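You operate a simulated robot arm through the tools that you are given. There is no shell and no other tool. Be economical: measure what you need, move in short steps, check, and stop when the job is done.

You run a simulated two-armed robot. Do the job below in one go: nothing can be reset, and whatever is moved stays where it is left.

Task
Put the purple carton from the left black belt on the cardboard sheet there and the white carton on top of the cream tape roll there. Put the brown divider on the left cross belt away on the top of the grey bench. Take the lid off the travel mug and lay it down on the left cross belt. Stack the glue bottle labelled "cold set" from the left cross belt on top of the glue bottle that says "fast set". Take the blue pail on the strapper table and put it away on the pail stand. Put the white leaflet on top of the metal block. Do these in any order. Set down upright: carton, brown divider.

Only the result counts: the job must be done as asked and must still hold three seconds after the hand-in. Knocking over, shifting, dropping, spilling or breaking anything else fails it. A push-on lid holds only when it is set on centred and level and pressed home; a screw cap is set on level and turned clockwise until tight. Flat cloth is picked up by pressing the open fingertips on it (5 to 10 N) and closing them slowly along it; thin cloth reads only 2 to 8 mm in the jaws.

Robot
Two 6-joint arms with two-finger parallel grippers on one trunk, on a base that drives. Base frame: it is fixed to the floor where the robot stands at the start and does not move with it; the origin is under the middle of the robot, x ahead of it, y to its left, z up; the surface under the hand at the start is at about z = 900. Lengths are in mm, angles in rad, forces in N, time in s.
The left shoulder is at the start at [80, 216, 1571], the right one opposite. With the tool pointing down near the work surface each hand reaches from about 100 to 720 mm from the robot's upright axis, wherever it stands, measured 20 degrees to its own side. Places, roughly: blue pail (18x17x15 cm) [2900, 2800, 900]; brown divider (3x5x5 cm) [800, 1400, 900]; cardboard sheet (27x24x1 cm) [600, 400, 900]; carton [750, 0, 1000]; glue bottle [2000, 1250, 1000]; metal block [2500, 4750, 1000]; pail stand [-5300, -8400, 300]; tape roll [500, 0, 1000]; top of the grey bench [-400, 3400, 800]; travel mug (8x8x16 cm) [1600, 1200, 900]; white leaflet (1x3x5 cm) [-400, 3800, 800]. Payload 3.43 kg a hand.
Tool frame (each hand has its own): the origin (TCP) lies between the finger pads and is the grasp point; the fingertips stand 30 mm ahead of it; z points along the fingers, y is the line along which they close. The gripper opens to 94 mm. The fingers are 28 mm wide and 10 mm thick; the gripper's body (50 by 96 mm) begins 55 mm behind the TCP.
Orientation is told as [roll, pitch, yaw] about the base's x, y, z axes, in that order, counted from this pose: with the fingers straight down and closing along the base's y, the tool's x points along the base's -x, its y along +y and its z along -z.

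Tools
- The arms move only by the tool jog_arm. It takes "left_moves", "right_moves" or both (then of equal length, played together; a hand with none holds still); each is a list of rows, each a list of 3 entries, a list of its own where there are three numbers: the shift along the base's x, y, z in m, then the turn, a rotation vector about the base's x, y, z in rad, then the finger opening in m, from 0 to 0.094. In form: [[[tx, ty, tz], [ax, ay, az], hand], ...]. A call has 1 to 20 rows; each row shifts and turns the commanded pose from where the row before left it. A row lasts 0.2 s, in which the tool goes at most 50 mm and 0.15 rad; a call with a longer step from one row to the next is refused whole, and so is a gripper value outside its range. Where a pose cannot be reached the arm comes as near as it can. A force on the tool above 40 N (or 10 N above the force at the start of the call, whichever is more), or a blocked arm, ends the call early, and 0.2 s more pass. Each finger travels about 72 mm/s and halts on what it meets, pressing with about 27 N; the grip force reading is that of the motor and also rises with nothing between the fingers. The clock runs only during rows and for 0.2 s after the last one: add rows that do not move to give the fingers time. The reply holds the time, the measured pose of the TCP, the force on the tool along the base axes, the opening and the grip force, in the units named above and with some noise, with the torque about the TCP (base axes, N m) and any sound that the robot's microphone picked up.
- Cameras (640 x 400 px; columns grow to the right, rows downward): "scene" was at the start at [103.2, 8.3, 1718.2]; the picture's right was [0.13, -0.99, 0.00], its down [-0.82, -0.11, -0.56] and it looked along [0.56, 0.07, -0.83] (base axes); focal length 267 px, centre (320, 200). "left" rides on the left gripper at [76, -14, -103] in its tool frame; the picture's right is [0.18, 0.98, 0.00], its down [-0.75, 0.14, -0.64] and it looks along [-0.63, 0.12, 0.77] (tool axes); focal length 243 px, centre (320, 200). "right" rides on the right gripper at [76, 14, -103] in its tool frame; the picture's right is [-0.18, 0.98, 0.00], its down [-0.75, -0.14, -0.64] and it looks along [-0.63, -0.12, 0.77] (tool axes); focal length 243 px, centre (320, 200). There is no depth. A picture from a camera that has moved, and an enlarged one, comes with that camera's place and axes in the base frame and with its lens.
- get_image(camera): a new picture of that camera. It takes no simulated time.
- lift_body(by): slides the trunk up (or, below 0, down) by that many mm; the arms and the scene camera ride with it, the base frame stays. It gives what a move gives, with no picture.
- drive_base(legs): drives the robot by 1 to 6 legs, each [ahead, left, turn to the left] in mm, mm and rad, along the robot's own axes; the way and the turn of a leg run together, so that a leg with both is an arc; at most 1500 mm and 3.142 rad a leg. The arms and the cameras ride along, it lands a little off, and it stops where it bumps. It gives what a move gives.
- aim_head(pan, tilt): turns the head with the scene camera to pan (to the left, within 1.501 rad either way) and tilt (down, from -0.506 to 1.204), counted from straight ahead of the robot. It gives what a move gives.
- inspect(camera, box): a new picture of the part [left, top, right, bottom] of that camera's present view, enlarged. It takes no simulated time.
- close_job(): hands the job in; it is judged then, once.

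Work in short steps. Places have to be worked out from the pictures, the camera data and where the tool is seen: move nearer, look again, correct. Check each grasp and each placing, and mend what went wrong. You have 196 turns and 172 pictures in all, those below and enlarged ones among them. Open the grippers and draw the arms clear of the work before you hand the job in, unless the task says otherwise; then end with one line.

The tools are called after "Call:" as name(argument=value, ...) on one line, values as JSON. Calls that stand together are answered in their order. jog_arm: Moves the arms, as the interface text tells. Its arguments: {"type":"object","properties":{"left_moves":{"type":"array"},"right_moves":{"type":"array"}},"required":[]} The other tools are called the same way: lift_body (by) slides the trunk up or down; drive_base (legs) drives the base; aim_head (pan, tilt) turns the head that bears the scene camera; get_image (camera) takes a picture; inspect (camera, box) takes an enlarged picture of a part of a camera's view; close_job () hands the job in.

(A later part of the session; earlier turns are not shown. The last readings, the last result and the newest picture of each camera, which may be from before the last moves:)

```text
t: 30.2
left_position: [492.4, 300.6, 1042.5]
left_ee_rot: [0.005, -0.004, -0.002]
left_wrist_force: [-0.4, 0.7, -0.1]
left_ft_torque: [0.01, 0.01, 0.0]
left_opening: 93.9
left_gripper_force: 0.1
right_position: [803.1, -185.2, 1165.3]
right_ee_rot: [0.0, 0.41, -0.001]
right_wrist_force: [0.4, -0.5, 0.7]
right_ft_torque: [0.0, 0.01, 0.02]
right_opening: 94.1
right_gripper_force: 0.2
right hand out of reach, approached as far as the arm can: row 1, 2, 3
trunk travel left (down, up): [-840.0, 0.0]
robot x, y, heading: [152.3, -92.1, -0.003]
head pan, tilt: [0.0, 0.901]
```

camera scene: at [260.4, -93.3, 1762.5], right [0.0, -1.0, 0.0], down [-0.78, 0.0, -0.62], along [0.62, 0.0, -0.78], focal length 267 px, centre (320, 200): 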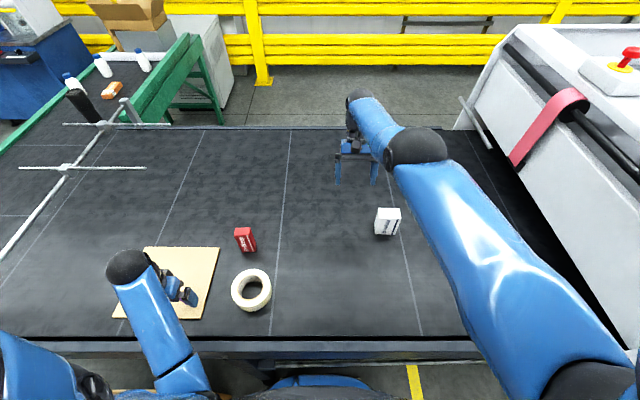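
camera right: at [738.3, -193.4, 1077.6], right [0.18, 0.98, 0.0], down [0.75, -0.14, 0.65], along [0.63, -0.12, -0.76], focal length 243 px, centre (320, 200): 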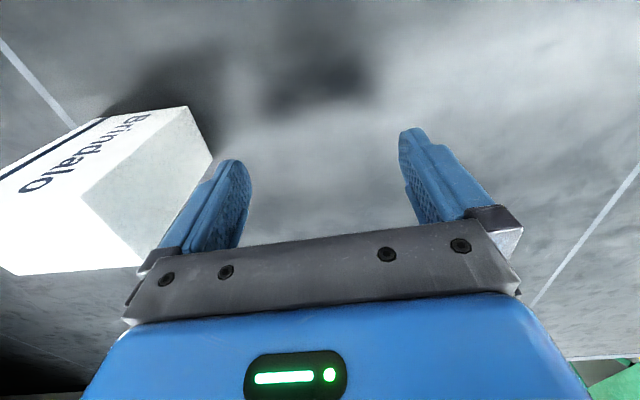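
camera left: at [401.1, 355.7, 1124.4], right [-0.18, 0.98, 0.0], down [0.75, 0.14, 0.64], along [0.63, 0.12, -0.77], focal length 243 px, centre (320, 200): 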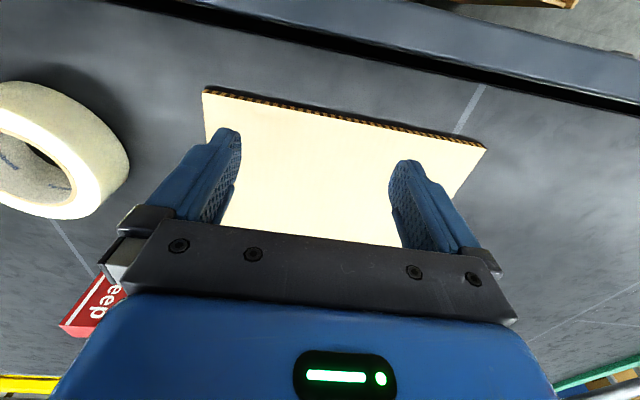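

I think the elbow must bend downward: that needs an upward slide with inward target and a wrist not at its limit. Tilt fingers forward, go lower, then move up-and-in.

Call:
jog_arm(right_moves=[[[0.02, 0, -0.01], [0, -0.14, 0], 0.094], [[0.02, 0, -0.01], [0, -0.14, 0], 0.094], [[0.02, 0, -0.02], [0, -0.14, 0], 0.094], [[0.02, 0, -0.02], [0, -0.14, 0], 0.094], [[0.02, 0.01, -0.03], [0, -0.14, 0], 0.094], [[0, 0.01, -0.03], [0, -0.14, 0], 0.094], [[0, 0, -0.03], [0, -0.06, 0], 0.094]])

Call:
jog_arm(right_moves=[[[-0.02, 0, 0.02], [0, 0, 0], 0.094], [[-0.02, 0, 0.03], [0, 0, 0], 0.094], [[-0.03, 0, 0.03], [0, 0, 0], 0.094], [[-0.03, 0, 0.02], [0, 0, 0], 0.094]])

Call:
get_image(camera="scene")

```text
t: 31.8
left_position: [490.7, 300.0, 1042.1]
left_ee_rot: [0.005, -0.004, 0.0]
left_wrist_force: [0.1, 0.4, 1.1]
left_ft_torque: [0.01, 0.0, -0.01]
left_opening: 94.1
left_gripper_force: 0.0
right_position: [918.9, -162.7, 1010.8]
right_ee_rot: [0.001, -0.495, 0.0]
right_wrist_force: [1.0, 0.0, 0.5]
right_ft_torque: [0.01, 0.0, 0.02]
right_opening: 93.9
right_gripper_force: 0.1
right hand out of reach, approached as far as the arm can: row 1, 2, 3, 5, 6, 7
trunk travel left (down, up): [-840.0, 0.0]
robot x, y, heading: [157.5, -94.3, 0.001]
head pan, tilt: [0.0, 0.901]
```

```text
t: 32.8
left_position: [491.1, 300.3, 1042.1]
left_ee_rot: [0.004, -0.006, -0.001]
left_wrist_force: [-0.6, 0.1, 0.1]
left_ft_torque: [-0.02, 0.0, 0.01]
left_opening: 93.6
left_gripper_force: 0.1
right_position: [927.5, -134.3, 1052.2]
right_ee_rot: [0.0, -0.493, 0.0]
right_wrist_force: [-0.4, 0.2, 0.0]
right_ft_torque: [-0.03, -0.01, -0.01]
right_opening: 94.3
right_gripper_force: 0.0
right hand out of reach, approached as far as the arm can: row 1, 2, 3, 4
trunk travel left (down, up): [-840.0, 0.0]
robot x, y, heading: [150.8, -97.6, -0.004]
head pan, tilt: [0.0, 0.901]
```

```text
143 pictures are left
camera scene: at [260.6, -94.3, 1762.5], right [0.0, -1.0, 0.0], down [-0.78, 0.0, -0.62], along [0.62, 0.0, -0.78], focal length 267 px, centre (320, 200)
```

scene: 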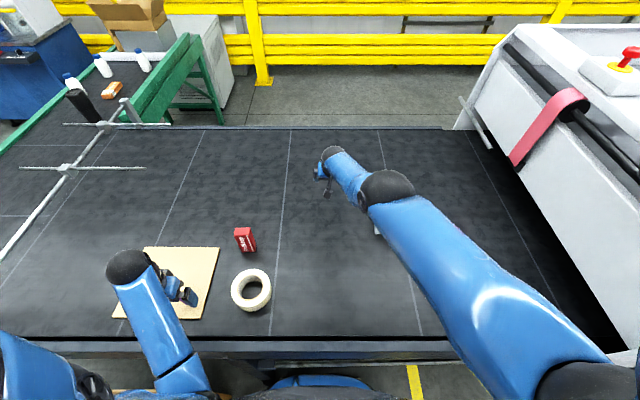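

With equal links and fixed tool orientation the elbow sees no gradient; a wrist-centred rotation does drive it. Rotate fingers up about the wrist while pulling the wrist radially inward.

Call:
jog_arm(right_moves=[[[0.009, -0.005, 0.023], [0, -0.14, 0], 0.094], [[0.005, -0.005, 0.025], [0, -0.14, 0], 0.094], [[0.002, -0.005, 0.027], [0, -0.14, 0], 0.094], [[-0.005, -0.005, 0.03], [0, -0.14, 0], 0.094]])

```text
t: 33.8
left_position: [490.8, 299.1, 1042.7]
left_ee_rot: [0.004, -0.003, 0.001]
left_wrist_force: [-0.2, 0.0, 0.1]
left_ft_torque: [0.0, 0.0, 0.03]
left_opening: 94.2
left_gripper_force: 0.0
right_position: [1005.9, -134.9, 1126.1]
right_ee_rot: [0.0, -1.053, 0.001]
right_wrist_force: [-0.3, -0.6, -0.1]
right_ft_torque: [0.0, 0.0, 0.0]
right_opening: 93.7
right_gripper_force: 0.1
right hand out of reach, approached as far as the arm can: row 1, 2, 3, 4
trunk travel left (down, up): [-840.0, 0.0]
robot x, y, heading: [151.8, -91.6, -0.0]
head pan, tilt: [0.0, 0.901]
```

Now the opposite sense: rotate fingers back down with the wrist target pulled inward.

Call:
jog_arm(right_moves=[[[-0.03, -0.004, -0.014], [0, 0.14, 0], 0.094], [[-0.033, -0.004, -0.012], [0, 0.14, 0], 0.094], [[-0.036, -0.004, -0.008], [0, 0.14, 0], 0.094], [[-0.039, -0.004, -0.005], [0, 0.14, 0], 0.094], [[-0.041, -0.004, 0], [0, 0.14, 0], 0.094], [[-0.042, -0.004, 0], [0, 0.14, 0], 0.094], [[-0.042, -0.004, 0.004], [0, 0.14, 0], 0.094]])

Call:
get_image(camera="scene")

```text
t: 35.4
left_position: [491.2, 299.1, 1043.4]
left_ee_rot: [0.004, -0.003, 0.001]
left_wrist_force: [0.1, -0.1, 0.0]
left_ft_torque: [-0.01, 0.01, -0.01]
left_opening: 94.2
left_gripper_force: 0.3
right_position: [850.9, -133.5, 1042.6]
right_ee_rot: [0.001, -0.069, 0.0]
right_wrist_force: [-0.6, 0.3, 0.3]
right_ft_torque: [0.01, 0.0, -0.03]
right_opening: 93.9
right_gripper_force: 0.0
right hand out of reach, approached as far as the arm can: row 1, 2, 3, 4, 5, 6, 7
trunk travel left (down, up): [-840.0, 0.0]
robot x, y, heading: [155.4, -92.2, -0.005]
head pan, tilt: [0.0, 0.901]
```

```text
142 pictures are left
camera scene: at [260.4, -94.7, 1762.5], right [0.0, -1.0, 0.0], down [-0.78, 0.0, -0.62], along [0.62, 0.0, -0.78], focal length 267 px, centre (320, 200)
```

scene: 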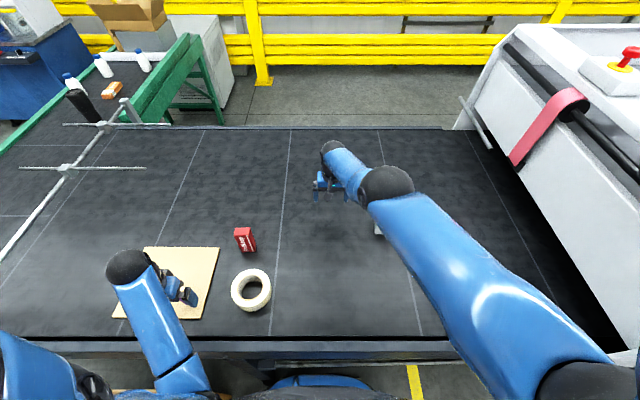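

Push the arm far up: when the shoulder-lift joint saturates, the elbow must bend.

Call:
jog_arm(right_moves=[[[-0.01, -0.015, 0.045], [0, -0.1, 0], 0.094], [[-0.01, -0.015, 0.045], [0, -0.1, 0], 0.094], [[-0.01, -0.015, 0.045], [0, -0.1, 0], 0.094], [[-0.01, -0.015, 0.045], [0, -0.1, 0], 0.094], [[-0.01, -0.015, 0.045], [0, -0.1, 0], 0.094], [[-0.02, -0.01, 0.044], [0, 0, 0], 0.094], [[-0.02, -0.01, 0.044], [0, 0, 0], 0.094], [[-0.02, -0.01, 0.044], [0, 0, 0], 0.094], [[-0.02, -0.01, 0.044], [0, 0, 0], 0.094], [[-0.02, -0.01, 0.044], [0, 0, 0], 0.094]])

Call:
get_image(camera="scene")

```text
t: 37.6
left_position: [490.9, 300.2, 1042.3]
left_ee_rot: [0.005, -0.004, 0.0]
left_wrist_force: [-0.3, -0.1, 0.2]
left_ft_torque: [0.05, 0.0, -0.01]
left_opening: 94.1
left_gripper_force: 0.1
right_position: [1005.5, -183.7, 1434.6]
right_ee_rot: [-0.002, -0.57, 0.001]
right_wrist_force: [-0.7, 0.1, 0.4]
right_ft_torque: [0.01, -0.01, -0.01]
right_opening: 93.9
right_gripper_force: 0.0
right hand out of reach, approached as far as the arm can: row 1, 2, 3, 4, 5, 6, 7, 8, 9, 10
trunk travel left (down, up): [-840.0, 0.0]
robot x, y, heading: [153.7, -94.7, 0.001]
head pan, tilt: [0.0, 0.901]
```

```text
141 pictures are left
camera scene: at [259.0, -94.8, 1762.6], right [0.0, -1.0, 0.0], down [-0.78, 0.0, -0.62], along [0.62, 0.0, -0.78], focal length 267 px, centre (320, 200)
```

scene: 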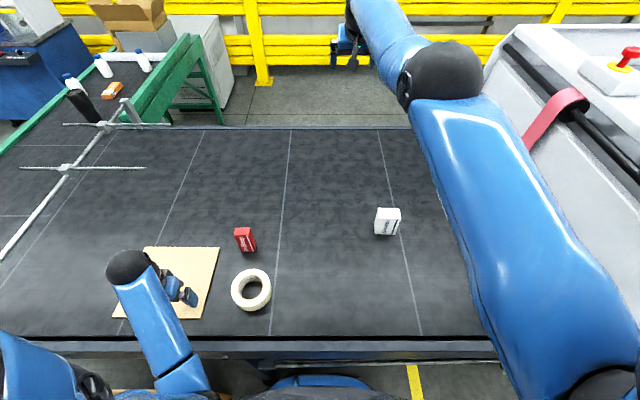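

No limit hit yet; continue upward, tilting the tool along with the arm.

Call:
jog_arm(right_moves=[[[-0.02, 0, 0.045], [0, -0.06, 0], 0.094], [[-0.02, 0, 0.045], [0, -0.06, 0], 0.094], [[-0.02, 0, 0.045], [0, -0.06, 0], 0.094], [[-0.02, 0, 0.045], [0, -0.06, 0], 0.094], [[-0.02, 0, 0.045], [0, -0.06, 0], 0.094], [[-0.02, 0, 0.045], [0, -0.06, 0], 0.094], [[-0.02, 0, 0.045], [0, -0.06, 0], 0.094], [[-0.02, 0, 0.045], [0, -0.06, 0], 0.094], [[-0.02, 0, 0.045], [0, -0.06, 0], 0.094], [[-0.02, 0, 0.045], [0, -0.06, 0], 0.094]])

Call:
get_image(camera="scene")

```text
t: 39.8
left_position: [489.7, 301.0, 1043.0]
left_ee_rot: [0.004, -0.005, 0.001]
left_wrist_force: [0.4, -0.7, 0.5]
left_ft_torque: [0.0, -0.03, 0.01]
left_opening: 94.0
left_gripper_force: 0.1
right_position: [877.7, -170.1, 1913.9]
right_ee_rot: [-0.004, -1.177, 0.004]
right_wrist_force: [-0.7, 1.0, -0.3]
right_ft_torque: [0.0, 0.01, 0.0]
right_opening: 93.8
right_gripper_force: 0.0
right hand out of reach, approached as far as the arm can: row 1, 2, 3, 4, 5, 6, 7, 10
trunk travel left (down, up): [-840.0, 0.0]
robot x, y, heading: [153.4, -95.9, 0.002]
head pan, tilt: [0.0, 0.901]
```

```text
140 pictures are left
camera scene: at [258.3, -94.8, 1762.6], right [0.0, -1.0, 0.0], down [-0.78, 0.0, -0.62], along [0.62, 0.0, -0.78], focal length 267 px, centre (320, 200)
```

scene: 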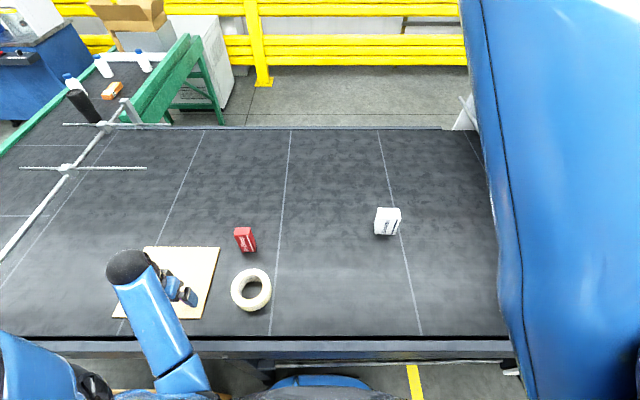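

Rows 8–9 were reached; something moved. Look from here with inward steps.

Call:
jog_arm(right_moves=[[[-0.03, 0, 0.03], [0, 0, 0], 0.094], [[-0.03, 0, 0.03], [0, 0, 0], 0.094], [[-0.04, 0, 0.02], [0, 0, 0], 0.094], [[-0.04, 0, 0], [0, 0, 0], 0.094], [[-0.04, 0, 0], [0, 0, 0], 0.094]])

```text
t: 41.0
left_position: [489.7, 301.2, 1042.4]
left_ee_rot: [0.003, -0.006, -0.001]
left_wrist_force: [-0.7, -0.6, 0.2]
left_ft_torque: [0.02, -0.04, 0.0]
left_opening: 94.2
left_gripper_force: 0.1
right_position: [695.4, -170.8, 1973.8]
right_ee_rot: [-0.005, -1.175, 0.003]
right_wrist_force: [-1.2, -0.2, -0.7]
right_ft_torque: [0.0, 0.02, -0.02]
right_opening: 93.7
right_gripper_force: 0.0
right hand out of reach, approached as far as the arm can: row 1, 2, 3, 5
trunk travel left (down, up): [-840.0, 0.0]
robot x, y, heading: [155.7, -92.3, -0.0]
head pan, tilt: [0.0, 0.901]
```

The elbow bent (wrist now inside the sphere). Come down, un-tilting gradually.

Call:
jog_arm(right_moves=[[[0, 0, -0.045], [0, 0.05, 0], 0.094], [[0, 0, -0.045], [0, 0.05, 0], 0.094], [[0, 0, -0.045], [0, 0.05, 0], 0.094], [[0, 0, -0.045], [0, 0.05, 0], 0.094], [[0, 0, -0.045], [0, 0.05, 0], 0.094], [[0, 0, -0.045], [0, 0.05, 0], 0.094], [[0, 0, -0.045], [0, 0.05, 0], 0.094], [[0, 0, -0.045], [0, 0.05, 0], 0.094], [[0, 0, -0.045], [0, 0.05, 0], 0.094], [[0, 0, -0.045], [0, 0.05, 0], 0.094]])

Call:
get_image(camera="scene")

```text
t: 43.2
left_position: [493.2, 300.2, 1042.2]
left_ee_rot: [0.003, -0.004, 0.001]
left_wrist_force: [0.2, -0.4, -0.4]
left_ft_torque: [0.02, 0.01, 0.01]
left_opening: 94.1
left_gripper_force: 0.1
right_position: [864.0, -101.2, 1593.2]
right_ee_rot: [0.0, -0.673, 0.003]
right_wrist_force: [0.4, 0.4, 0.5]
right_ft_torque: [0.01, 0.02, 0.01]
right_opening: 94.0
right_gripper_force: 0.0
right hand out of reach, approached as far as the arm can: row 1, 2, 3, 4, 5, 6, 7, 8, 9, 10
trunk travel left (down, up): [-840.0, 0.0]
robot x, y, heading: [153.4, -92.7, 0.001]
head pan, tilt: [0.0, 0.901]
```

```text
139 pictures are left
camera scene: at [261.9, -94.6, 1762.5], right [0.0, -1.0, 0.0], down [-0.78, 0.0, -0.62], along [0.62, 0.0, -0.78], focal length 267 px, centre (320, 200)
```

scene: 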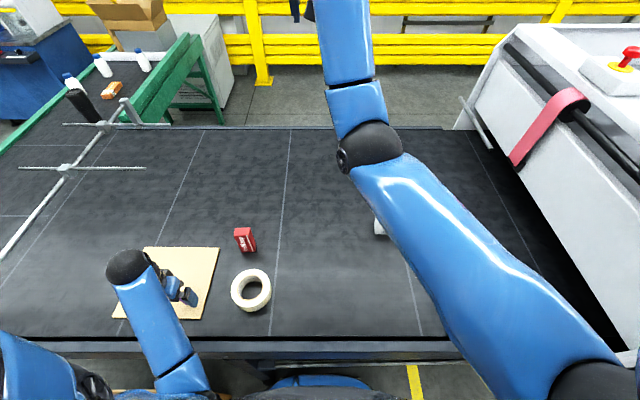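

Elbow is bent properly now. Continue down to about (720,-160,1060).

Call:
jog_arm(right_moves=[[[0, -0.005, -0.045], [0, 0.056, 0], 0.094], [[0, -0.005, -0.045], [0, 0.056, 0], 0.094], [[0, -0.005, -0.045], [0, 0.056, 0], 0.094], [[0, -0.005, -0.045], [0, 0.056, 0], 0.094], [[0, -0.005, -0.045], [0, 0.056, 0], 0.094], [[-0.02, -0.005, -0.042], [0, 0.056, 0], 0.094], [[-0.02, -0.005, -0.042], [0, 0.056, 0], 0.094], [[-0.02, -0.005, -0.042], [0, 0.056, 0], 0.094], [[-0.02, -0.005, -0.042], [0, 0.056, 0], 0.094], [[-0.02, -0.005, -0.042], [0, 0.056, 0], 0.094], [[-0.02, -0.005, -0.042], [0, 0.056, 0], 0.094], [[-0.02, -0.005, -0.042], [0, 0.056, 0], 0.094]])

Call:
get_image(camera="scene")

```text
t: 45.8
left_position: [491.1, 299.3, 1042.2]
left_ee_rot: [0.006, -0.004, 0.0]
left_wrist_force: [0.1, 0.2, -0.3]
left_ft_torque: [0.02, 0.04, 0.01]
left_opening: 93.9
left_gripper_force: 0.0
right_position: [728.5, -159.4, 1074.4]
right_ee_rot: [0.001, -0.004, 0.003]
right_wrist_force: [0.1, -0.1, 0.5]
right_ft_torque: [0.0, 0.0, 0.0]
right_opening: 94.0
right_gripper_force: 0.1
right hand out of reach, approached as far as the arm can: row 1
trunk travel left (down, up): [-840.0, 0.0]
robot x, y, heading: [152.9, -90.2, 0.001]
head pan, tilt: [0.0, 0.901]
```

```text
138 pictures are left
camera scene: at [260.4, -95.1, 1762.6], right [0.0, -1.0, 0.0], down [-0.78, 0.0, -0.62], along [0.62, 0.0, -0.78], focal length 267 px, centre (320, 200)
```

scene: 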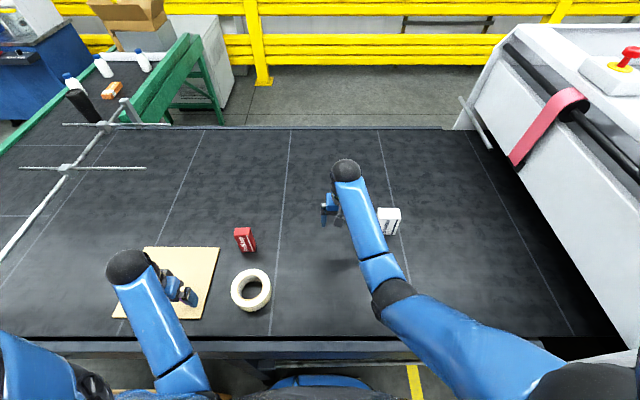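

Recovered a healthy configuration. I'll keep within reach from now on: drive a bit nearer to the white carton.

Call:
drive_base(legs=[[60, -70, 0]])

Call:
get_image(camera="right")

```text
t: 46.9
left_position: [543.6, 237.7, 1040.6]
left_ee_rot: [-0.004, -0.01, -0.001]
left_wrist_force: [0.2, 1.1, -0.4]
left_ft_torque: [-0.09, -0.04, 0.01]
left_opening: 94.3
left_gripper_force: 0.1
right_position: [780.6, -220.5, 1077.2]
right_ee_rot: [-0.007, -0.008, 0.002]
right_wrist_force: [-0.9, 0.6, 0.8]
right_ft_torque: [-0.08, -0.06, 0.01]
right_opening: 93.7
right_gripper_force: 0.1
trunk travel left (down, up): [-840.0, 0.0]
robot x, y, heading: [210.2, -164.5, 0.003]
head pan, tilt: [0.0, 0.901]
```

```text
137 pictures are left
camera right: at [704.6, -204.8, 1178.7], right [0.18, 0.98, 0.0], down [0.75, -0.13, 0.65], along [0.64, -0.12, -0.76], focal length 243 px, centre (320, 200)
```

right: 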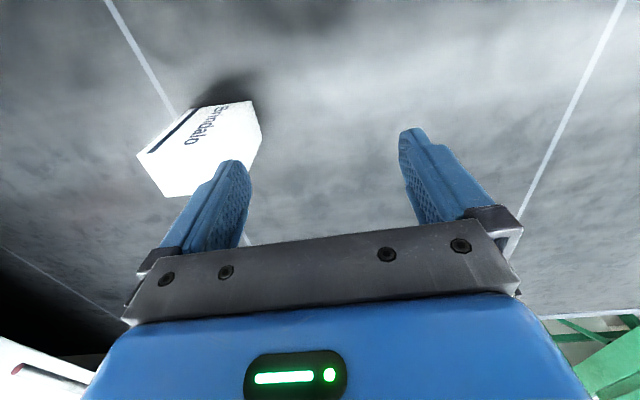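

White carton centre ≈(802,-332), yaw ≈-0.1. Move over it at height.

Call:
jog_arm(right_moves=[[[0.007, -0.038, 0], [0, 0, -0.05], 0.094], [[0.007, -0.038, 0], [0, 0, -0.05], 0.094], [[0.007, -0.036, 0], [0, 0, 0], 0.094], [[0, 0, 0], [0, 0, 0], 0.094]])

Call:
get_image(camera="right")

```text
t: 47.9
left_position: [550.4, 229.3, 1043.0]
left_ee_rot: [0.007, -0.001, -0.001]
left_wrist_force: [1.0, 0.3, 0.7]
left_ft_torque: [0.03, 0.04, -0.01]
left_opening: 93.9
left_gripper_force: 0.1
right_position: [810.4, -341.0, 1072.8]
right_ee_rot: [0.002, -0.003, -0.097]
right_wrist_force: [-0.5, 0.0, -0.5]
right_ft_torque: [0.02, 0.0, 0.02]
right_opening: 94.1
right_gripper_force: 0.0
trunk travel left (down, up): [-840.0, 0.0]
robot x, y, heading: [214.0, -165.0, 0.001]
head pan, tilt: [0.0, 0.901]
```

```text
136 pictures are left
camera right: at [736.1, -319.3, 1174.8], right [0.28, 0.96, 0.0], down [0.74, -0.21, 0.64], along [0.62, -0.18, -0.77], focal length 243 px, centre (320, 200)
```

right: 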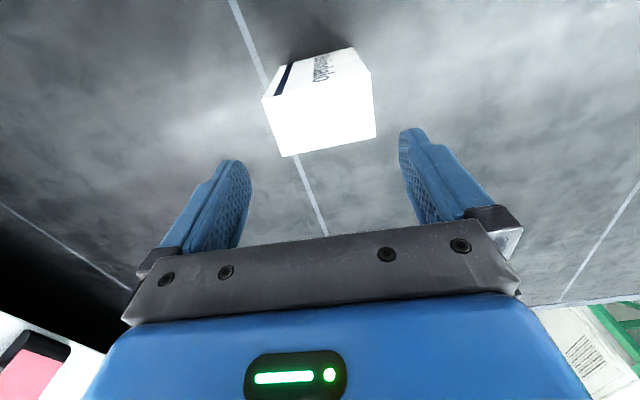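

Centre ≈(801,-336). Correct by (-10,+5), descend partway and recheck.

Call:
jog_arm(right_moves=[[[-0.01, 0.005, 0], [0, 0, 0], 0.094], [[0, 0, -0.025], [0, 0, 0], 0.094], [[0, 0, -0.012], [0, 0, 0], 0.094]])

Call:
get_image(camera="right")

```text
t: 48.7
left_position: [550.2, 231.6, 1041.6]
left_ee_rot: [0.006, -0.004, 0.0]
left_wrist_force: [-0.3, 0.3, -0.2]
left_ft_torque: [-0.02, 0.03, 0.01]
left_opening: 94.1
left_gripper_force: 0.0
right_position: [797.9, -334.7, 1037.0]
right_ee_rot: [0.001, -0.003, -0.097]
right_wrist_force: [0.3, 1.1, -1.0]
right_ft_torque: [0.0, -0.01, -0.01]
right_opening: 94.4
right_gripper_force: 0.0
trunk travel left (down, up): [-840.0, 0.0]
robot x, y, heading: [212.4, -163.1, 0.006]
head pan, tilt: [0.0, 0.901]
```

```text
135 pictures are left
camera right: at [724.4, -312.5, 1137.9], right [0.28, 0.96, 0.0], down [0.74, -0.21, 0.64], along [0.62, -0.18, -0.77], focal length 243 px, centre (320, 200)
```

right: 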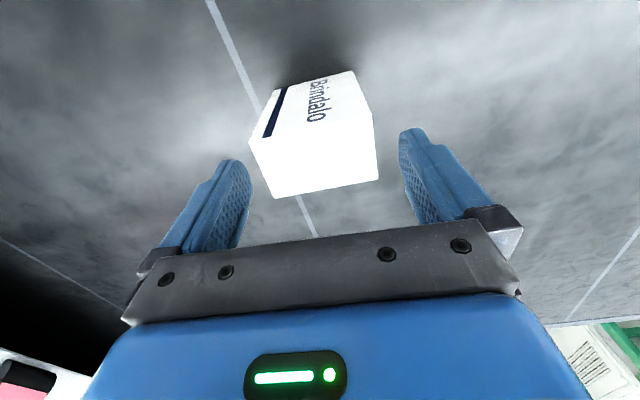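

Centred (TCP 798,-335 vs. carton 800,-335). Descend to z≈957 and close.

Call:
jog_arm(right_moves=[[[0.002, 0, -0.02], [0, 0, 0.03], 0.094], [[0, 0, -0.02], [0, 0, 0], 0.094], [[0, 0, -0.02], [0, 0, 0], 0.094], [[0, 0, -0.02], [0, 0, 0], 0.094], [[0, 0, 0], [0, 0, 0], 0.08], [[0, 0, 0], [0, 0, 0], 0.068], [[0, 0, 0], [0, 0, 0], 0.06], [[0, 0, 0], [0, 0, 0], 0.055], [[0, 0, 0], [0, 0, 0], 0.055]])

Call:
get_image(camera="right")

```text
t: 50.7
left_position: [550.3, 231.8, 1042.8]
left_ee_rot: [0.004, -0.003, 0.001]
left_wrist_force: [-0.5, 0.7, 0.1]
left_ft_torque: [-0.03, 0.01, -0.01]
left_opening: 94.0
left_gripper_force: 0.1
right_position: [798.3, -333.6, 957.8]
right_ee_rot: [-0.001, -0.001, -0.068]
right_wrist_force: [-0.1, 0.5, -0.5]
right_ft_torque: [0.01, 0.0, 0.01]
right_opening: 77.2
right_gripper_force: 26.3
trunk travel left (down, up): [-840.0, 0.0]
robot x, y, heading: [207.2, -161.5, -0.003]
head pan, tilt: [0.0, 0.901]
```

```text
134 pictures are left
camera right: at [724.9, -313.7, 1058.7], right [0.25, 0.97, 0.0], down [0.74, -0.19, 0.64], along [0.62, -0.16, -0.77], focal length 243 px, centre (320, 200)
```

right: 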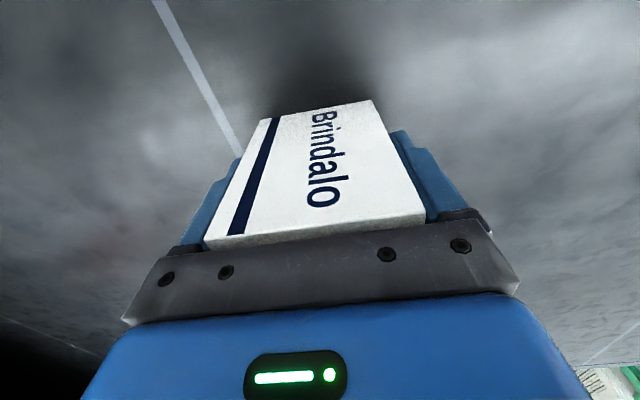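

Gripped at 77 mm. Lift.

Call:
jog_arm(right_moves=[[[0, 0, 0.03], [0, 0, 0], 0.055], [[0, 0, 0.04], [0, 0, 0], 0.055], [[0, 0, 0.04], [0, 0, 0], 0.055], [[0, 0, 0.01], [0, 0, 0], 0.055]])

Call:
drive_base(legs=[[-180, 0, 0], [0, 200, 0]])

Call:
get_image(camera="right")

Call:
get_image(camera="scene")

```text
t: 51.7
left_position: [548.6, 230.7, 1041.8]
left_ee_rot: [0.002, -0.003, 0.0]
left_wrist_force: [0.1, 0.5, 0.8]
left_ft_torque: [0.02, -0.01, 0.0]
left_opening: 94.0
left_gripper_force: 0.1
right_position: [798.4, -334.7, 1076.6]
right_ee_rot: [-0.002, -0.001, -0.066]
right_wrist_force: [-0.2, 0.9, 0.1]
right_ft_torque: [-0.02, -0.02, 0.05]
right_opening: 77.4
right_gripper_force: 26.7
trunk travel left (down, up): [-840.0, 0.0]
robot x, y, heading: [209.8, -168.4, 0.001]
head pan, tilt: [0.0, 0.901]
```

```text
t: 54.4
left_position: [370.0, 426.5, 1043.6]
left_ee_rot: [0.009, -0.003, 0.001]
left_wrist_force: [-0.1, -0.2, -0.8]
left_ft_torque: [0.03, 0.04, 0.03]
left_opening: 94.3
left_gripper_force: 0.0
right_position: [620.0, -139.8, 1075.6]
right_ee_rot: [0.003, -0.002, -0.068]
right_wrist_force: [0.1, -1.1, -0.6]
right_ft_torque: [0.01, -0.02, 0.0]
right_opening: 77.2
right_gripper_force: 26.9
trunk travel left (down, up): [-840.0, 0.0]
robot x, y, heading: [32.2, 38.2, -0.001]
head pan, tilt: [0.0, 0.901]
```

```text
133 pictures are left
camera right: at [545.3, -119.7, 1178.2], right [0.25, 0.97, 0.0], down [0.74, -0.19, 0.64], along [0.62, -0.16, -0.77], focal length 243 px, centre (320, 200)
```

right: 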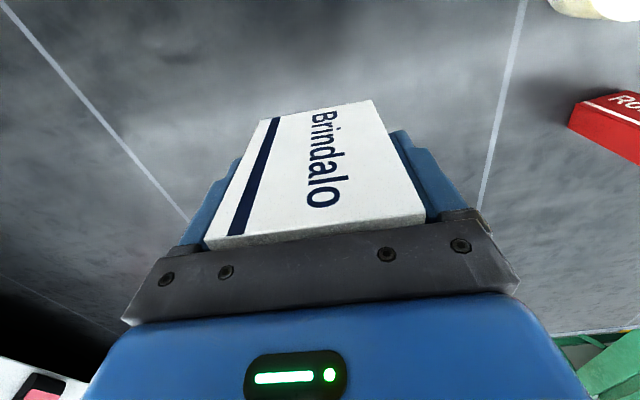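

```text
132 pictures are left
camera scene: at [139.4, 28.9, 1762.5], right [0.0, -1.0, 0.0], down [-0.78, 0.0, -0.62], along [0.62, 0.0, -0.78], focal length 267 px, centre (320, 200)
```

scene: 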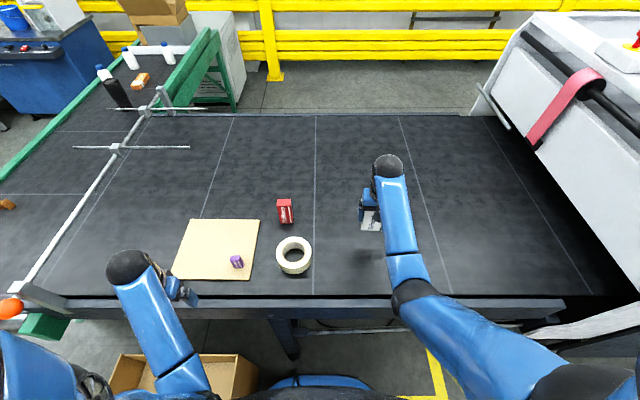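

Good. Zoom on the roll for a precise centre.

Call:
inspect(camera="scene", box=[254, 220, 334, 290])

```text
5.71 times, centred on (294, 255) of scene
camera zoom: at [139.4, 28.9, 1762.5], right [0.0, -1.0, 0.0], down [-0.78, 0.0, -0.62], along [0.62, 0.0, -0.78], focal length 1523 px, centre (469, -114)
```

zoom: 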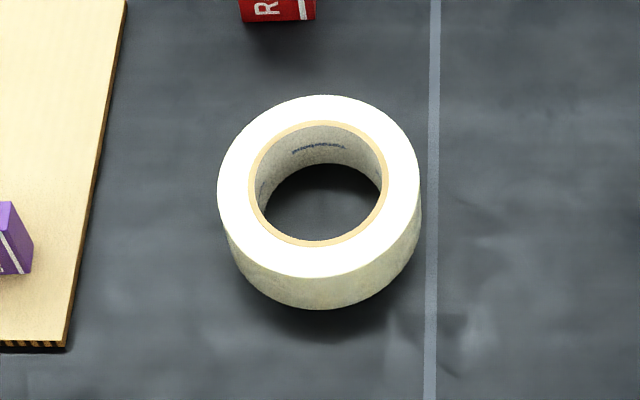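

Roll centre ≈(561,119), top ≈946. Carry the carton over it.

Call:
jog_arm(right_moves=[[[-0.01, 0.04, 0], [0, 0, 0], 0.055], [[-0.01, 0.04, 0], [0, 0, 0], 0.055], [[-0.01, 0.04, 0], [0, 0, 0], 0.055], [[-0.01, 0.04, 0], [0, 0, 0], 0.055], [[-0.01, 0.04, 0], [0, 0, 0], 0.055], [[-0.01, 0.04, 0], [0, 0, 0], 0.055], [[0, 0.019, 0], [0, 0, 0], 0.055], [[0, 0, -0.02], [0, 0, 0], 0.055]])

Call:
get_image(camera="scene")

Call:
get_image(camera="right")

```text
t: 56.2
left_position: [370.2, 429.7, 1042.5]
left_ee_rot: [0.005, -0.004, 0.002]
left_wrist_force: [-0.2, -0.8, -0.4]
left_ft_torque: [0.02, 0.0, 0.0]
left_opening: 94.1
left_gripper_force: 0.1
right_position: [557.1, 124.3, 1057.2]
right_ee_rot: [0.0, -0.002, -0.068]
right_wrist_force: [-0.2, 0.3, 0.0]
right_ft_torque: [-0.01, 0.01, -0.04]
right_opening: 77.4
right_gripper_force: 26.7
trunk travel left (down, up): [-840.0, 0.0]
robot x, y, heading: [33.5, 36.5, 0.001]
head pan, tilt: [0.0, 0.901]
```

```text
130 pictures are left
camera scene: at [139.7, 35.2, 1762.5], right [0.0, -1.0, 0.0], down [-0.78, 0.0, -0.62], along [0.62, 0.0, -0.78], focal length 267 px, centre (320, 200)
```

scene: 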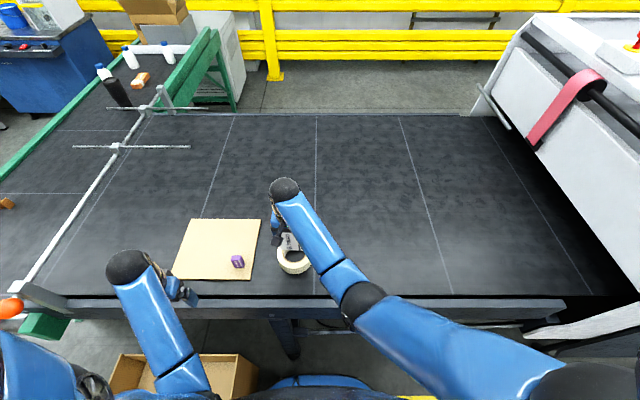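

```text
129 pictures are left
camera right: at [485.0, 144.3, 1158.5], right [0.25, 0.97, 0.0], down [0.74, -0.19, 0.64], along [0.62, -0.16, -0.77], focal length 243 px, centre (320, 200)
```

right: 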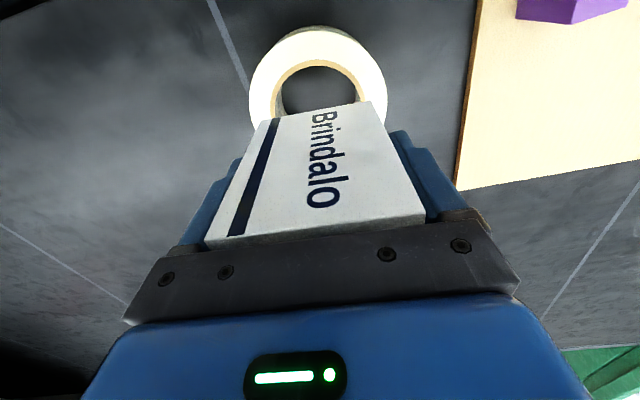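

Centre offset about +4 mm in y. Lower to just above the roll.

Call:
jog_arm(right_moves=[[[0.001, -0.004, -0.02], [0, 0, 0], 0.055], [[0, 0, -0.02], [0, 0, 0], 0.055], [[0, 0, -0.008], [0, 0, 0], 0.055], [[0, 0, -0.003], [0, 0, 0], 0.055], [[0, 0, -0.002], [0, 0, 0], 0.055]])

Call:
inspect(camera="scene", box=[244, 210, 344, 290])

```text
t: 57.4
left_position: [369.4, 429.0, 1043.3]
left_ee_rot: [0.003, -0.003, -0.001]
left_wrist_force: [-0.1, 0.1, -0.3]
left_ft_torque: [0.02, 0.0, 0.0]
left_opening: 94.1
left_gripper_force: 0.0
right_position: [560.6, 119.4, 1005.6]
right_ee_rot: [0.003, -0.003, -0.068]
right_wrist_force: [0.8, 0.5, 1.7]
right_ft_torque: [-0.04, 0.03, -0.02]
right_opening: 77.2
right_gripper_force: 27.3
trunk travel left (down, up): [-840.0, 0.0]
robot x, y, heading: [29.0, 37.2, -0.004]
head pan, tilt: [0.0, 0.901]
```

```text
5.00 times, centred on (294, 250) of scene
camera zoom: at [138.3, 35.2, 1762.7], right [0.0, -1.0, 0.0], down [-0.78, 0.0, -0.62], along [0.62, 0.0, -0.78], focal length 1333 px, centre (450, -50)
```

zoom: 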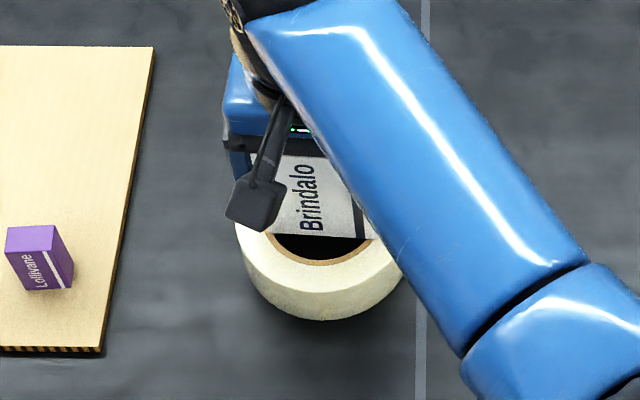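

Nearly touching; small steps down until force.

Call:
jog_arm(right_moves=[[[0, 0, -0.002], [0, 0, 0], 0.055], [[0, 0, -0.002], [0, 0, 0], 0.055]])

```text
t: 58.0
left_position: [367.1, 430.6, 1044.2]
left_ee_rot: [0.006, -0.008, 0.002]
left_wrist_force: [-0.4, -0.4, -0.4]
left_ft_torque: [-0.04, 0.02, -0.02]
left_opening: 94.0
left_gripper_force: 0.0
right_position: [560.8, 119.4, 1004.2]
right_ee_rot: [0.003, -0.01, -0.069]
right_wrist_force: [0.8, -1.1, 25.7]
right_ft_torque: [-0.18, 0.14, 0.01]
right_opening: 77.1
right_gripper_force: 27.2
trunk travel left (down, up): [-840.0, 0.0]
robot x, y, heading: [28.9, 35.2, -0.001]
head pan, tilt: [0.0, 0.901]
```

Seated (25.7 N). Ease 2 mm up, open, and rise.

Call:
jog_arm(right_moves=[[[0, 0, 0.002], [0, 0, 0], 0.055], [[0, 0, 0], [0, 0, 0], 0.08], [[0, 0, 0], [0, 0, 0], 0.094], [[0, 0, 0], [0, 0, 0], 0.094], [[0, 0, 0.03], [0, 0, 0], 0.094], [[0, 0, 0.03], [0, 0, 0], 0.094], [[0, 0, 0.02], [0, 0, 0], 0.094]])

Call:
get_image(camera="right")

```text
t: 59.6
left_position: [369.1, 429.4, 1042.2]
left_ee_rot: [0.004, -0.005, 0.0]
left_wrist_force: [0.5, 0.2, -0.4]
left_ft_torque: [0.01, -0.02, 0.0]
left_opening: 93.9
left_gripper_force: 0.1
right_position: [560.1, 118.7, 1082.3]
right_ee_rot: [0.0, -0.003, -0.068]
right_wrist_force: [0.8, 0.3, 0.9]
right_ft_torque: [0.01, 0.0, -0.01]
right_opening: 94.0
right_gripper_force: 0.1
trunk travel left (down, up): [-840.0, 0.0]
robot x, y, heading: [32.1, 36.6, -0.001]
head pan, tilt: [0.0, 0.901]
```

```text
127 pictures are left
camera right: at [485.5, 139.4, 1184.2], right [0.25, 0.97, 0.0], down [0.74, -0.19, 0.64], along [0.62, -0.16, -0.77], focal length 243 px, centre (320, 200)
```

right: 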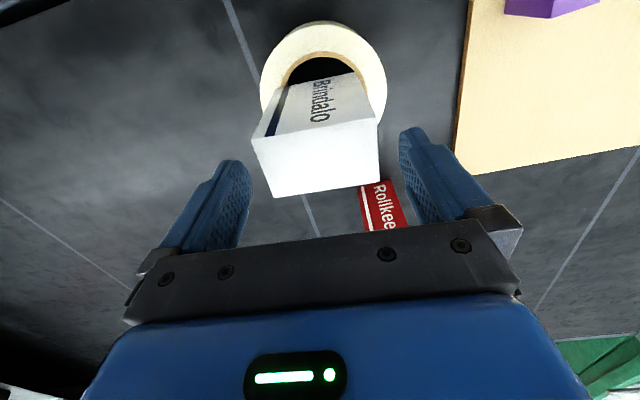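

Standing on the roll. Rise further, then move the arm back to its own side.

Call:
jog_arm(right_moves=[[[0, 0, 0.03], [0, 0, 0], 0.094], [[0.005, 0, 0.02], [0, 0, 0], 0.094], [[0.01, -0.04, 0], [0, 0, 0], 0.094], [[0.01, -0.045, 0], [0, 0, 0], 0.094], [[0.01, -0.045, 0], [0, 0, 0], 0.094], [[0.01, -0.045, 0], [0, 0, 0.068], 0.094]])

Call:
inspect(camera="scene", box=[220, 180, 360, 290])

```text
t: 61.0
left_position: [369.9, 429.3, 1042.5]
left_ee_rot: [0.005, -0.003, -0.002]
left_wrist_force: [0.1, -0.1, 0.1]
left_ft_torque: [0.05, -0.01, 0.02]
left_opening: 93.8
left_gripper_force: 0.0
right_position: [619.1, -50.9, 1115.2]
right_ee_rot: [0.003, -0.006, 0.002]
right_wrist_force: [-0.2, -0.2, -0.4]
right_ft_torque: [0.02, -0.01, -0.01]
right_opening: 93.9
right_gripper_force: 0.0
right hand out of reach, approached as far as the arm can: row 3, 4, 5
trunk travel left (down, up): [-840.0, 0.0]
robot x, y, heading: [30.9, 37.2, 0.002]
head pan, tilt: [0.0, 0.901]
```

```text
3.64 times, centred on (290, 235) of scene
camera zoom: at [139.8, 33.9, 1762.5], right [0.0, -1.0, 0.0], down [-0.78, 0.0, -0.62], along [0.62, 0.0, -0.78], focal length 969 px, centre (429, 73)
```

zoom: 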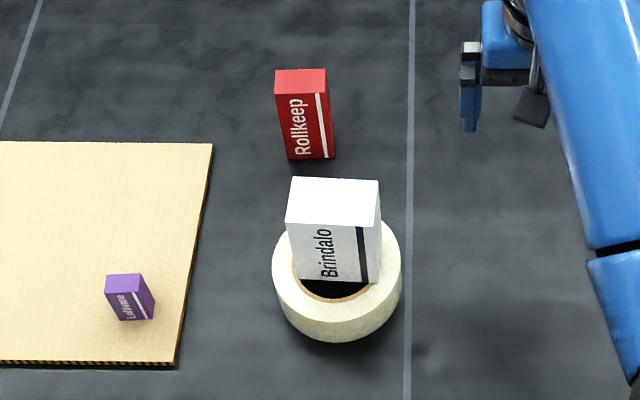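

Both cartons are done. Now survey to the left for the cross belt and routes.

Call:
aim_head(pan=0.9, tilt=0.6)

Call:
get_image(camera="scene")

Call:
aim_head(pan=1.5, tilt=0.5)

Call:
get_image(camera="scene")

```text
t: 62.2
left_position: [369.2, 429.6, 1042.8]
left_ee_rot: [0.002, -0.003, 0.001]
left_wrist_force: [-0.5, 0.2, 0.0]
left_ft_torque: [-0.01, 0.0, 0.0]
left_opening: 93.8
left_gripper_force: 0.1
right_position: [616.5, -49.9, 1113.5]
right_ee_rot: [0.003, -0.006, -0.001]
right_wrist_force: [0.5, -0.1, -0.6]
right_ft_torque: [0.0, -0.02, 0.02]
right_opening: 93.9
right_gripper_force: 0.2
trunk travel left (down, up): [-840.0, 0.0]
robot x, y, heading: [34.8, 34.5, 0.001]
head pan, tilt: [0.901, 0.6]
```

```text
125 pictures are left
camera scene: at [118.9, 104.8, 1787.3], right [0.78, -0.62, 0.0], down [-0.35, -0.44, -0.82], along [0.51, 0.65, -0.57], focal length 267 px, centre (320, 200)
```

scene: 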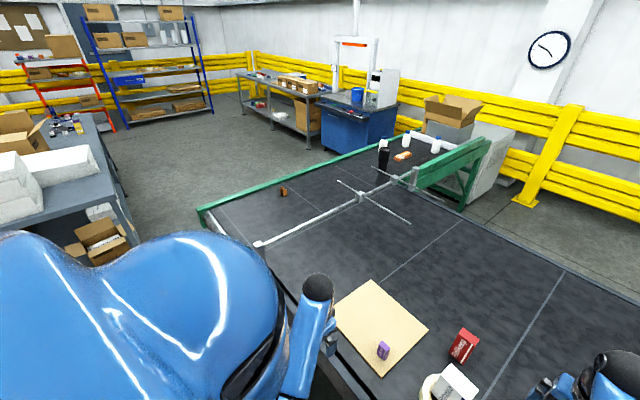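

```text
t: 63.2
left_position: [370.7, 429.5, 1043.0]
left_ee_rot: [0.004, -0.003, 0.001]
left_wrist_force: [-0.2, 0.2, 0.2]
left_ft_torque: [0.03, 0.02, 0.02]
left_opening: 94.4
left_gripper_force: 0.2
right_position: [617.3, -50.3, 1114.5]
right_ee_rot: [0.003, -0.006, 0.0]
right_wrist_force: [-0.1, 0.0, -0.1]
right_ft_torque: [0.0, 0.01, -0.01]
right_opening: 94.0
right_gripper_force: 0.0
trunk travel left (down, up): [-840.0, 0.0]
robot x, y, heading: [25.1, 33.7, 0.001]
head pan, tilt: [1.499, 0.499]
```

```text
124 pictures are left
camera scene: at [70.5, 126.2, 1796.4], right [1.0, -0.07, 0.0], down [-0.03, -0.48, -0.88], along [0.06, 0.88, -0.48], focal length 267 px, centre (320, 200)
```

scene: 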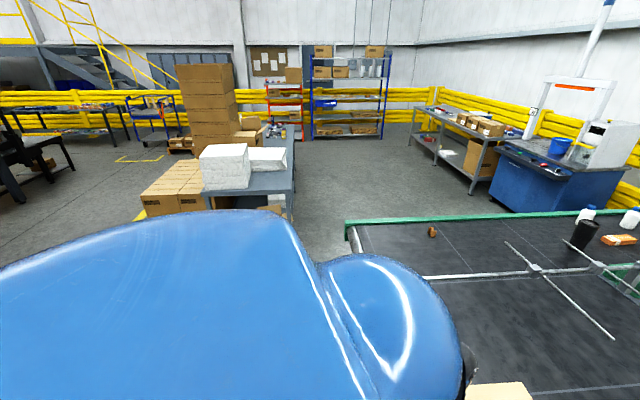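

Route: back off, turn left, then drive through the gap between the grey bench and the belt corner to the far side of the cross belt. First back off and turn.

Call:
drive_base(legs=[[-380, 0, 0], [0, 0, 1.5708]])

Call:
aim_head(pan=0, tilt=0.6)

Call:
get_image(camera="scene")

```text
t: 69.3
left_position: [-736.2, 382.4, 1043.0]
left_ee_rot: [0.005, -0.004, 1.555]
left_wrist_force: [0.1, 0.1, 0.9]
left_ft_torque: [-0.01, 0.03, -0.02]
left_opening: 93.9
left_gripper_force: 0.1
right_position: [-252.2, 620.6, 1114.9]
right_ee_rot: [0.002, -0.005, 1.554]
right_wrist_force: [0.4, -0.2, 0.7]
right_ft_torque: [0.0, -0.02, 0.0]
right_opening: 94.1
right_gripper_force: 0.1
trunk travel left (down, up): [-840.0, 0.0]
robot x, y, heading: [-350.5, 33.2, 1.555]
head pan, tilt: [1.499, 0.499]
```

```text
t: 71.0
left_position: [-735.6, 381.0, 1041.8]
left_ee_rot: [0.006, -0.004, 1.554]
left_wrist_force: [1.4, 0.3, -0.7]
left_ft_torque: [0.02, 0.04, -0.01]
left_opening: 94.1
left_gripper_force: 0.1
right_position: [-252.4, 620.7, 1115.5]
right_ee_rot: [0.0, -0.007, 1.555]
right_wrist_force: [0.5, 0.4, -0.1]
right_ft_torque: [-0.02, -0.03, -0.02]
right_opening: 93.8
right_gripper_force: 0.2
trunk travel left (down, up): [-840.0, 0.0]
robot x, y, heading: [-348.5, 37.2, 1.55]
head pan, tilt: [0.0, 0.6]
```

```text
123 pictures are left
camera scene: at [-344.4, 153.9, 1787.3], right [1.0, -0.02, 0.0], down [-0.01, -0.56, -0.82], along [0.01, 0.82, -0.57], focal length 267 px, centre (320, 200)
```

scene: 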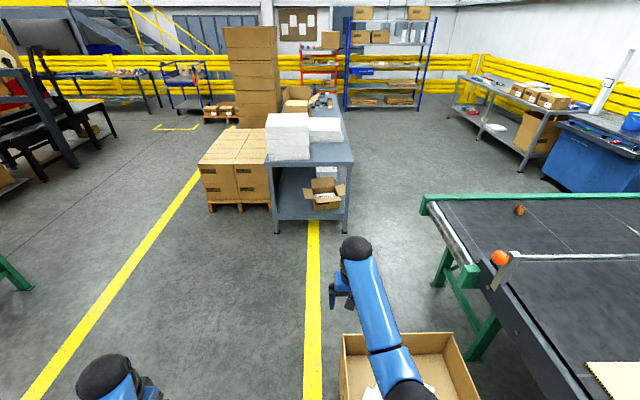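

Box on the floor spans x≈-230..400, y≈330..1000, so I strafe left, go forward past it, then turn right toward the belt's far side.

Call:
drive_base(legs=[[0, 230, 0], [1310, 0, 0], [0, 0, -1.55]])

Call:
get_image(camera="scene")

```text
t: 82.6
left_position: [-223.9, 1757.4, 1041.1]
left_ee_rot: [0.003, -0.004, 0.018]
left_wrist_force: [-0.5, -0.4, -0.2]
left_ft_torque: [0.03, 0.01, 0.04]
left_opening: 94.1
left_gripper_force: 0.1
right_position: [32.2, 1281.5, 1115.9]
right_ee_rot: [0.001, -0.005, 0.017]
right_wrist_force: [-1.0, 0.1, 0.9]
right_ft_torque: [-0.02, 0.0, -0.02]
right_opening: 94.1
right_gripper_force: 0.2
trunk travel left (down, up): [-840.0, 0.0]
robot x, y, heading: [-558.0, 1358.9, 0.017]
head pan, tilt: [0.0, 0.6]
```

```text
122 pictures are left
camera scene: at [-434.4, 1358.1, 1787.3], right [0.02, -1.0, 0.0], down [-0.56, -0.01, -0.82], along [0.82, 0.01, -0.57], focal length 267 px, centre (320, 200)
```

scene: 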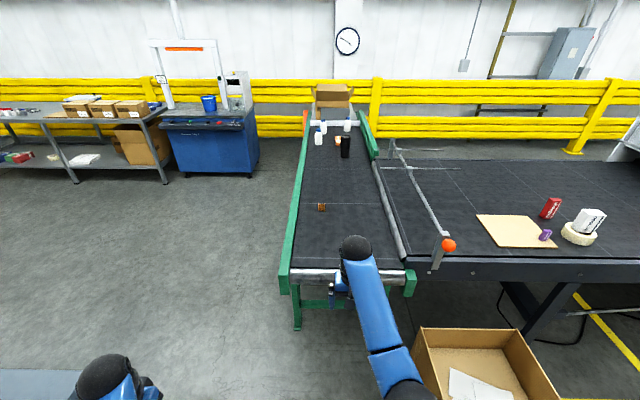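

Clear view of the cross belt (y≈1000–1500, x≈280–2500). Drive along its outer side to around (1740,2350) and turn to face it.

Call:
drive_base(legs=[[700, 430, 0], [1000, 100, 0], [600, 400, 0], [0, 0, -1.588]])

Call:
get_image(camera="scene")

```text
t: 99.2
left_position: [2123.5, 2023.6, 1042.3]
left_ee_rot: [0.004, -0.004, -1.542]
left_wrist_force: [-0.6, -0.9, 0.7]
left_ft_torque: [-0.01, 0.0, 0.0]
left_opening: 94.0
left_gripper_force: 0.0
right_position: [1650.0, 1763.0, 1115.3]
right_ee_rot: [0.001, -0.007, -1.542]
right_wrist_force: [0.9, -0.2, 0.5]
right_ft_torque: [0.01, -0.01, 0.02]
right_opening: 94.4
right_gripper_force: 0.1
trunk travel left (down, up): [-840.0, 0.0]
robot x, y, heading: [1719.5, 2352.7, -1.54]
head pan, tilt: [0.0, 0.6]
```

```text
121 pictures are left
camera scene: at [1726.4, 2231.8, 1787.3], right [-1.0, -0.03, 0.0], down [-0.02, 0.56, -0.82], along [0.02, -0.82, -0.57], focal length 267 px, centre (320, 200)
```

scene: 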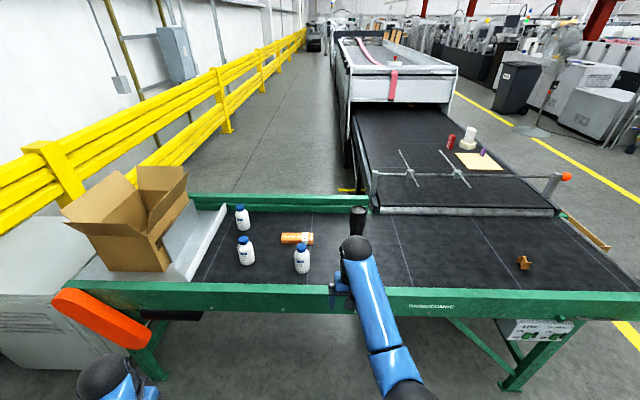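

Three bottles, the mug and an orange item are visible. Zoom in for labels.

Call:
inspect(camera="scene", box=[220, 195, 320, 285])

Call:
inspect(camera="scene", box=[320, 190, 420, 260])

```text
4.44 times, centred on (270, 240) of scene
camera zoom: at [1726.4, 2231.8, 1787.3], right [-1.0, -0.03, 0.0], down [-0.02, 0.56, -0.82], along [0.02, -0.82, -0.57], focal length 1185 px, centre (542, 22)
```

zoom: 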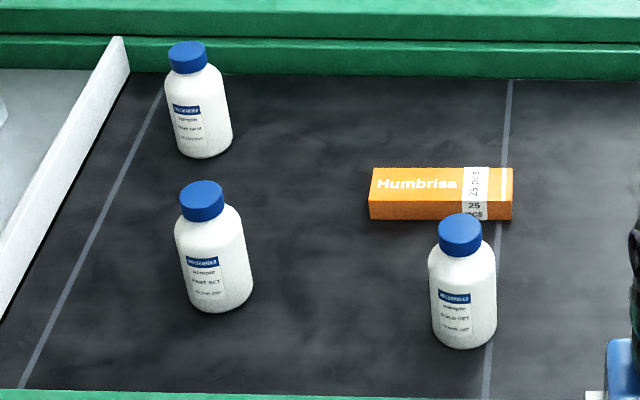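

```text
5.71 times, centred on (370, 225) of scene
camera zoom: at [1726.4, 2231.8, 1787.3], right [-1.0, -0.03, 0.0], down [-0.02, 0.56, -0.82], along [0.02, -0.82, -0.57], focal length 1523 px, centre (34, 57)
```

zoom: 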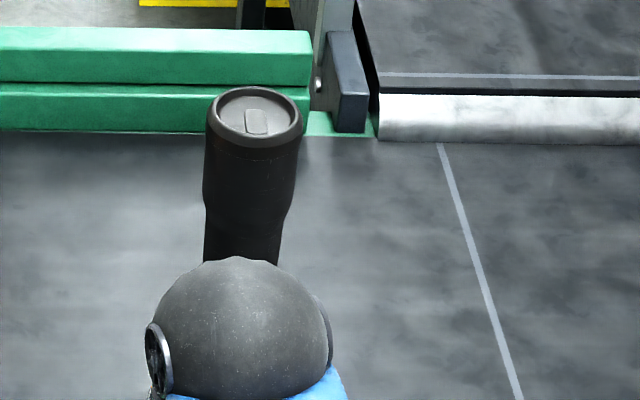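

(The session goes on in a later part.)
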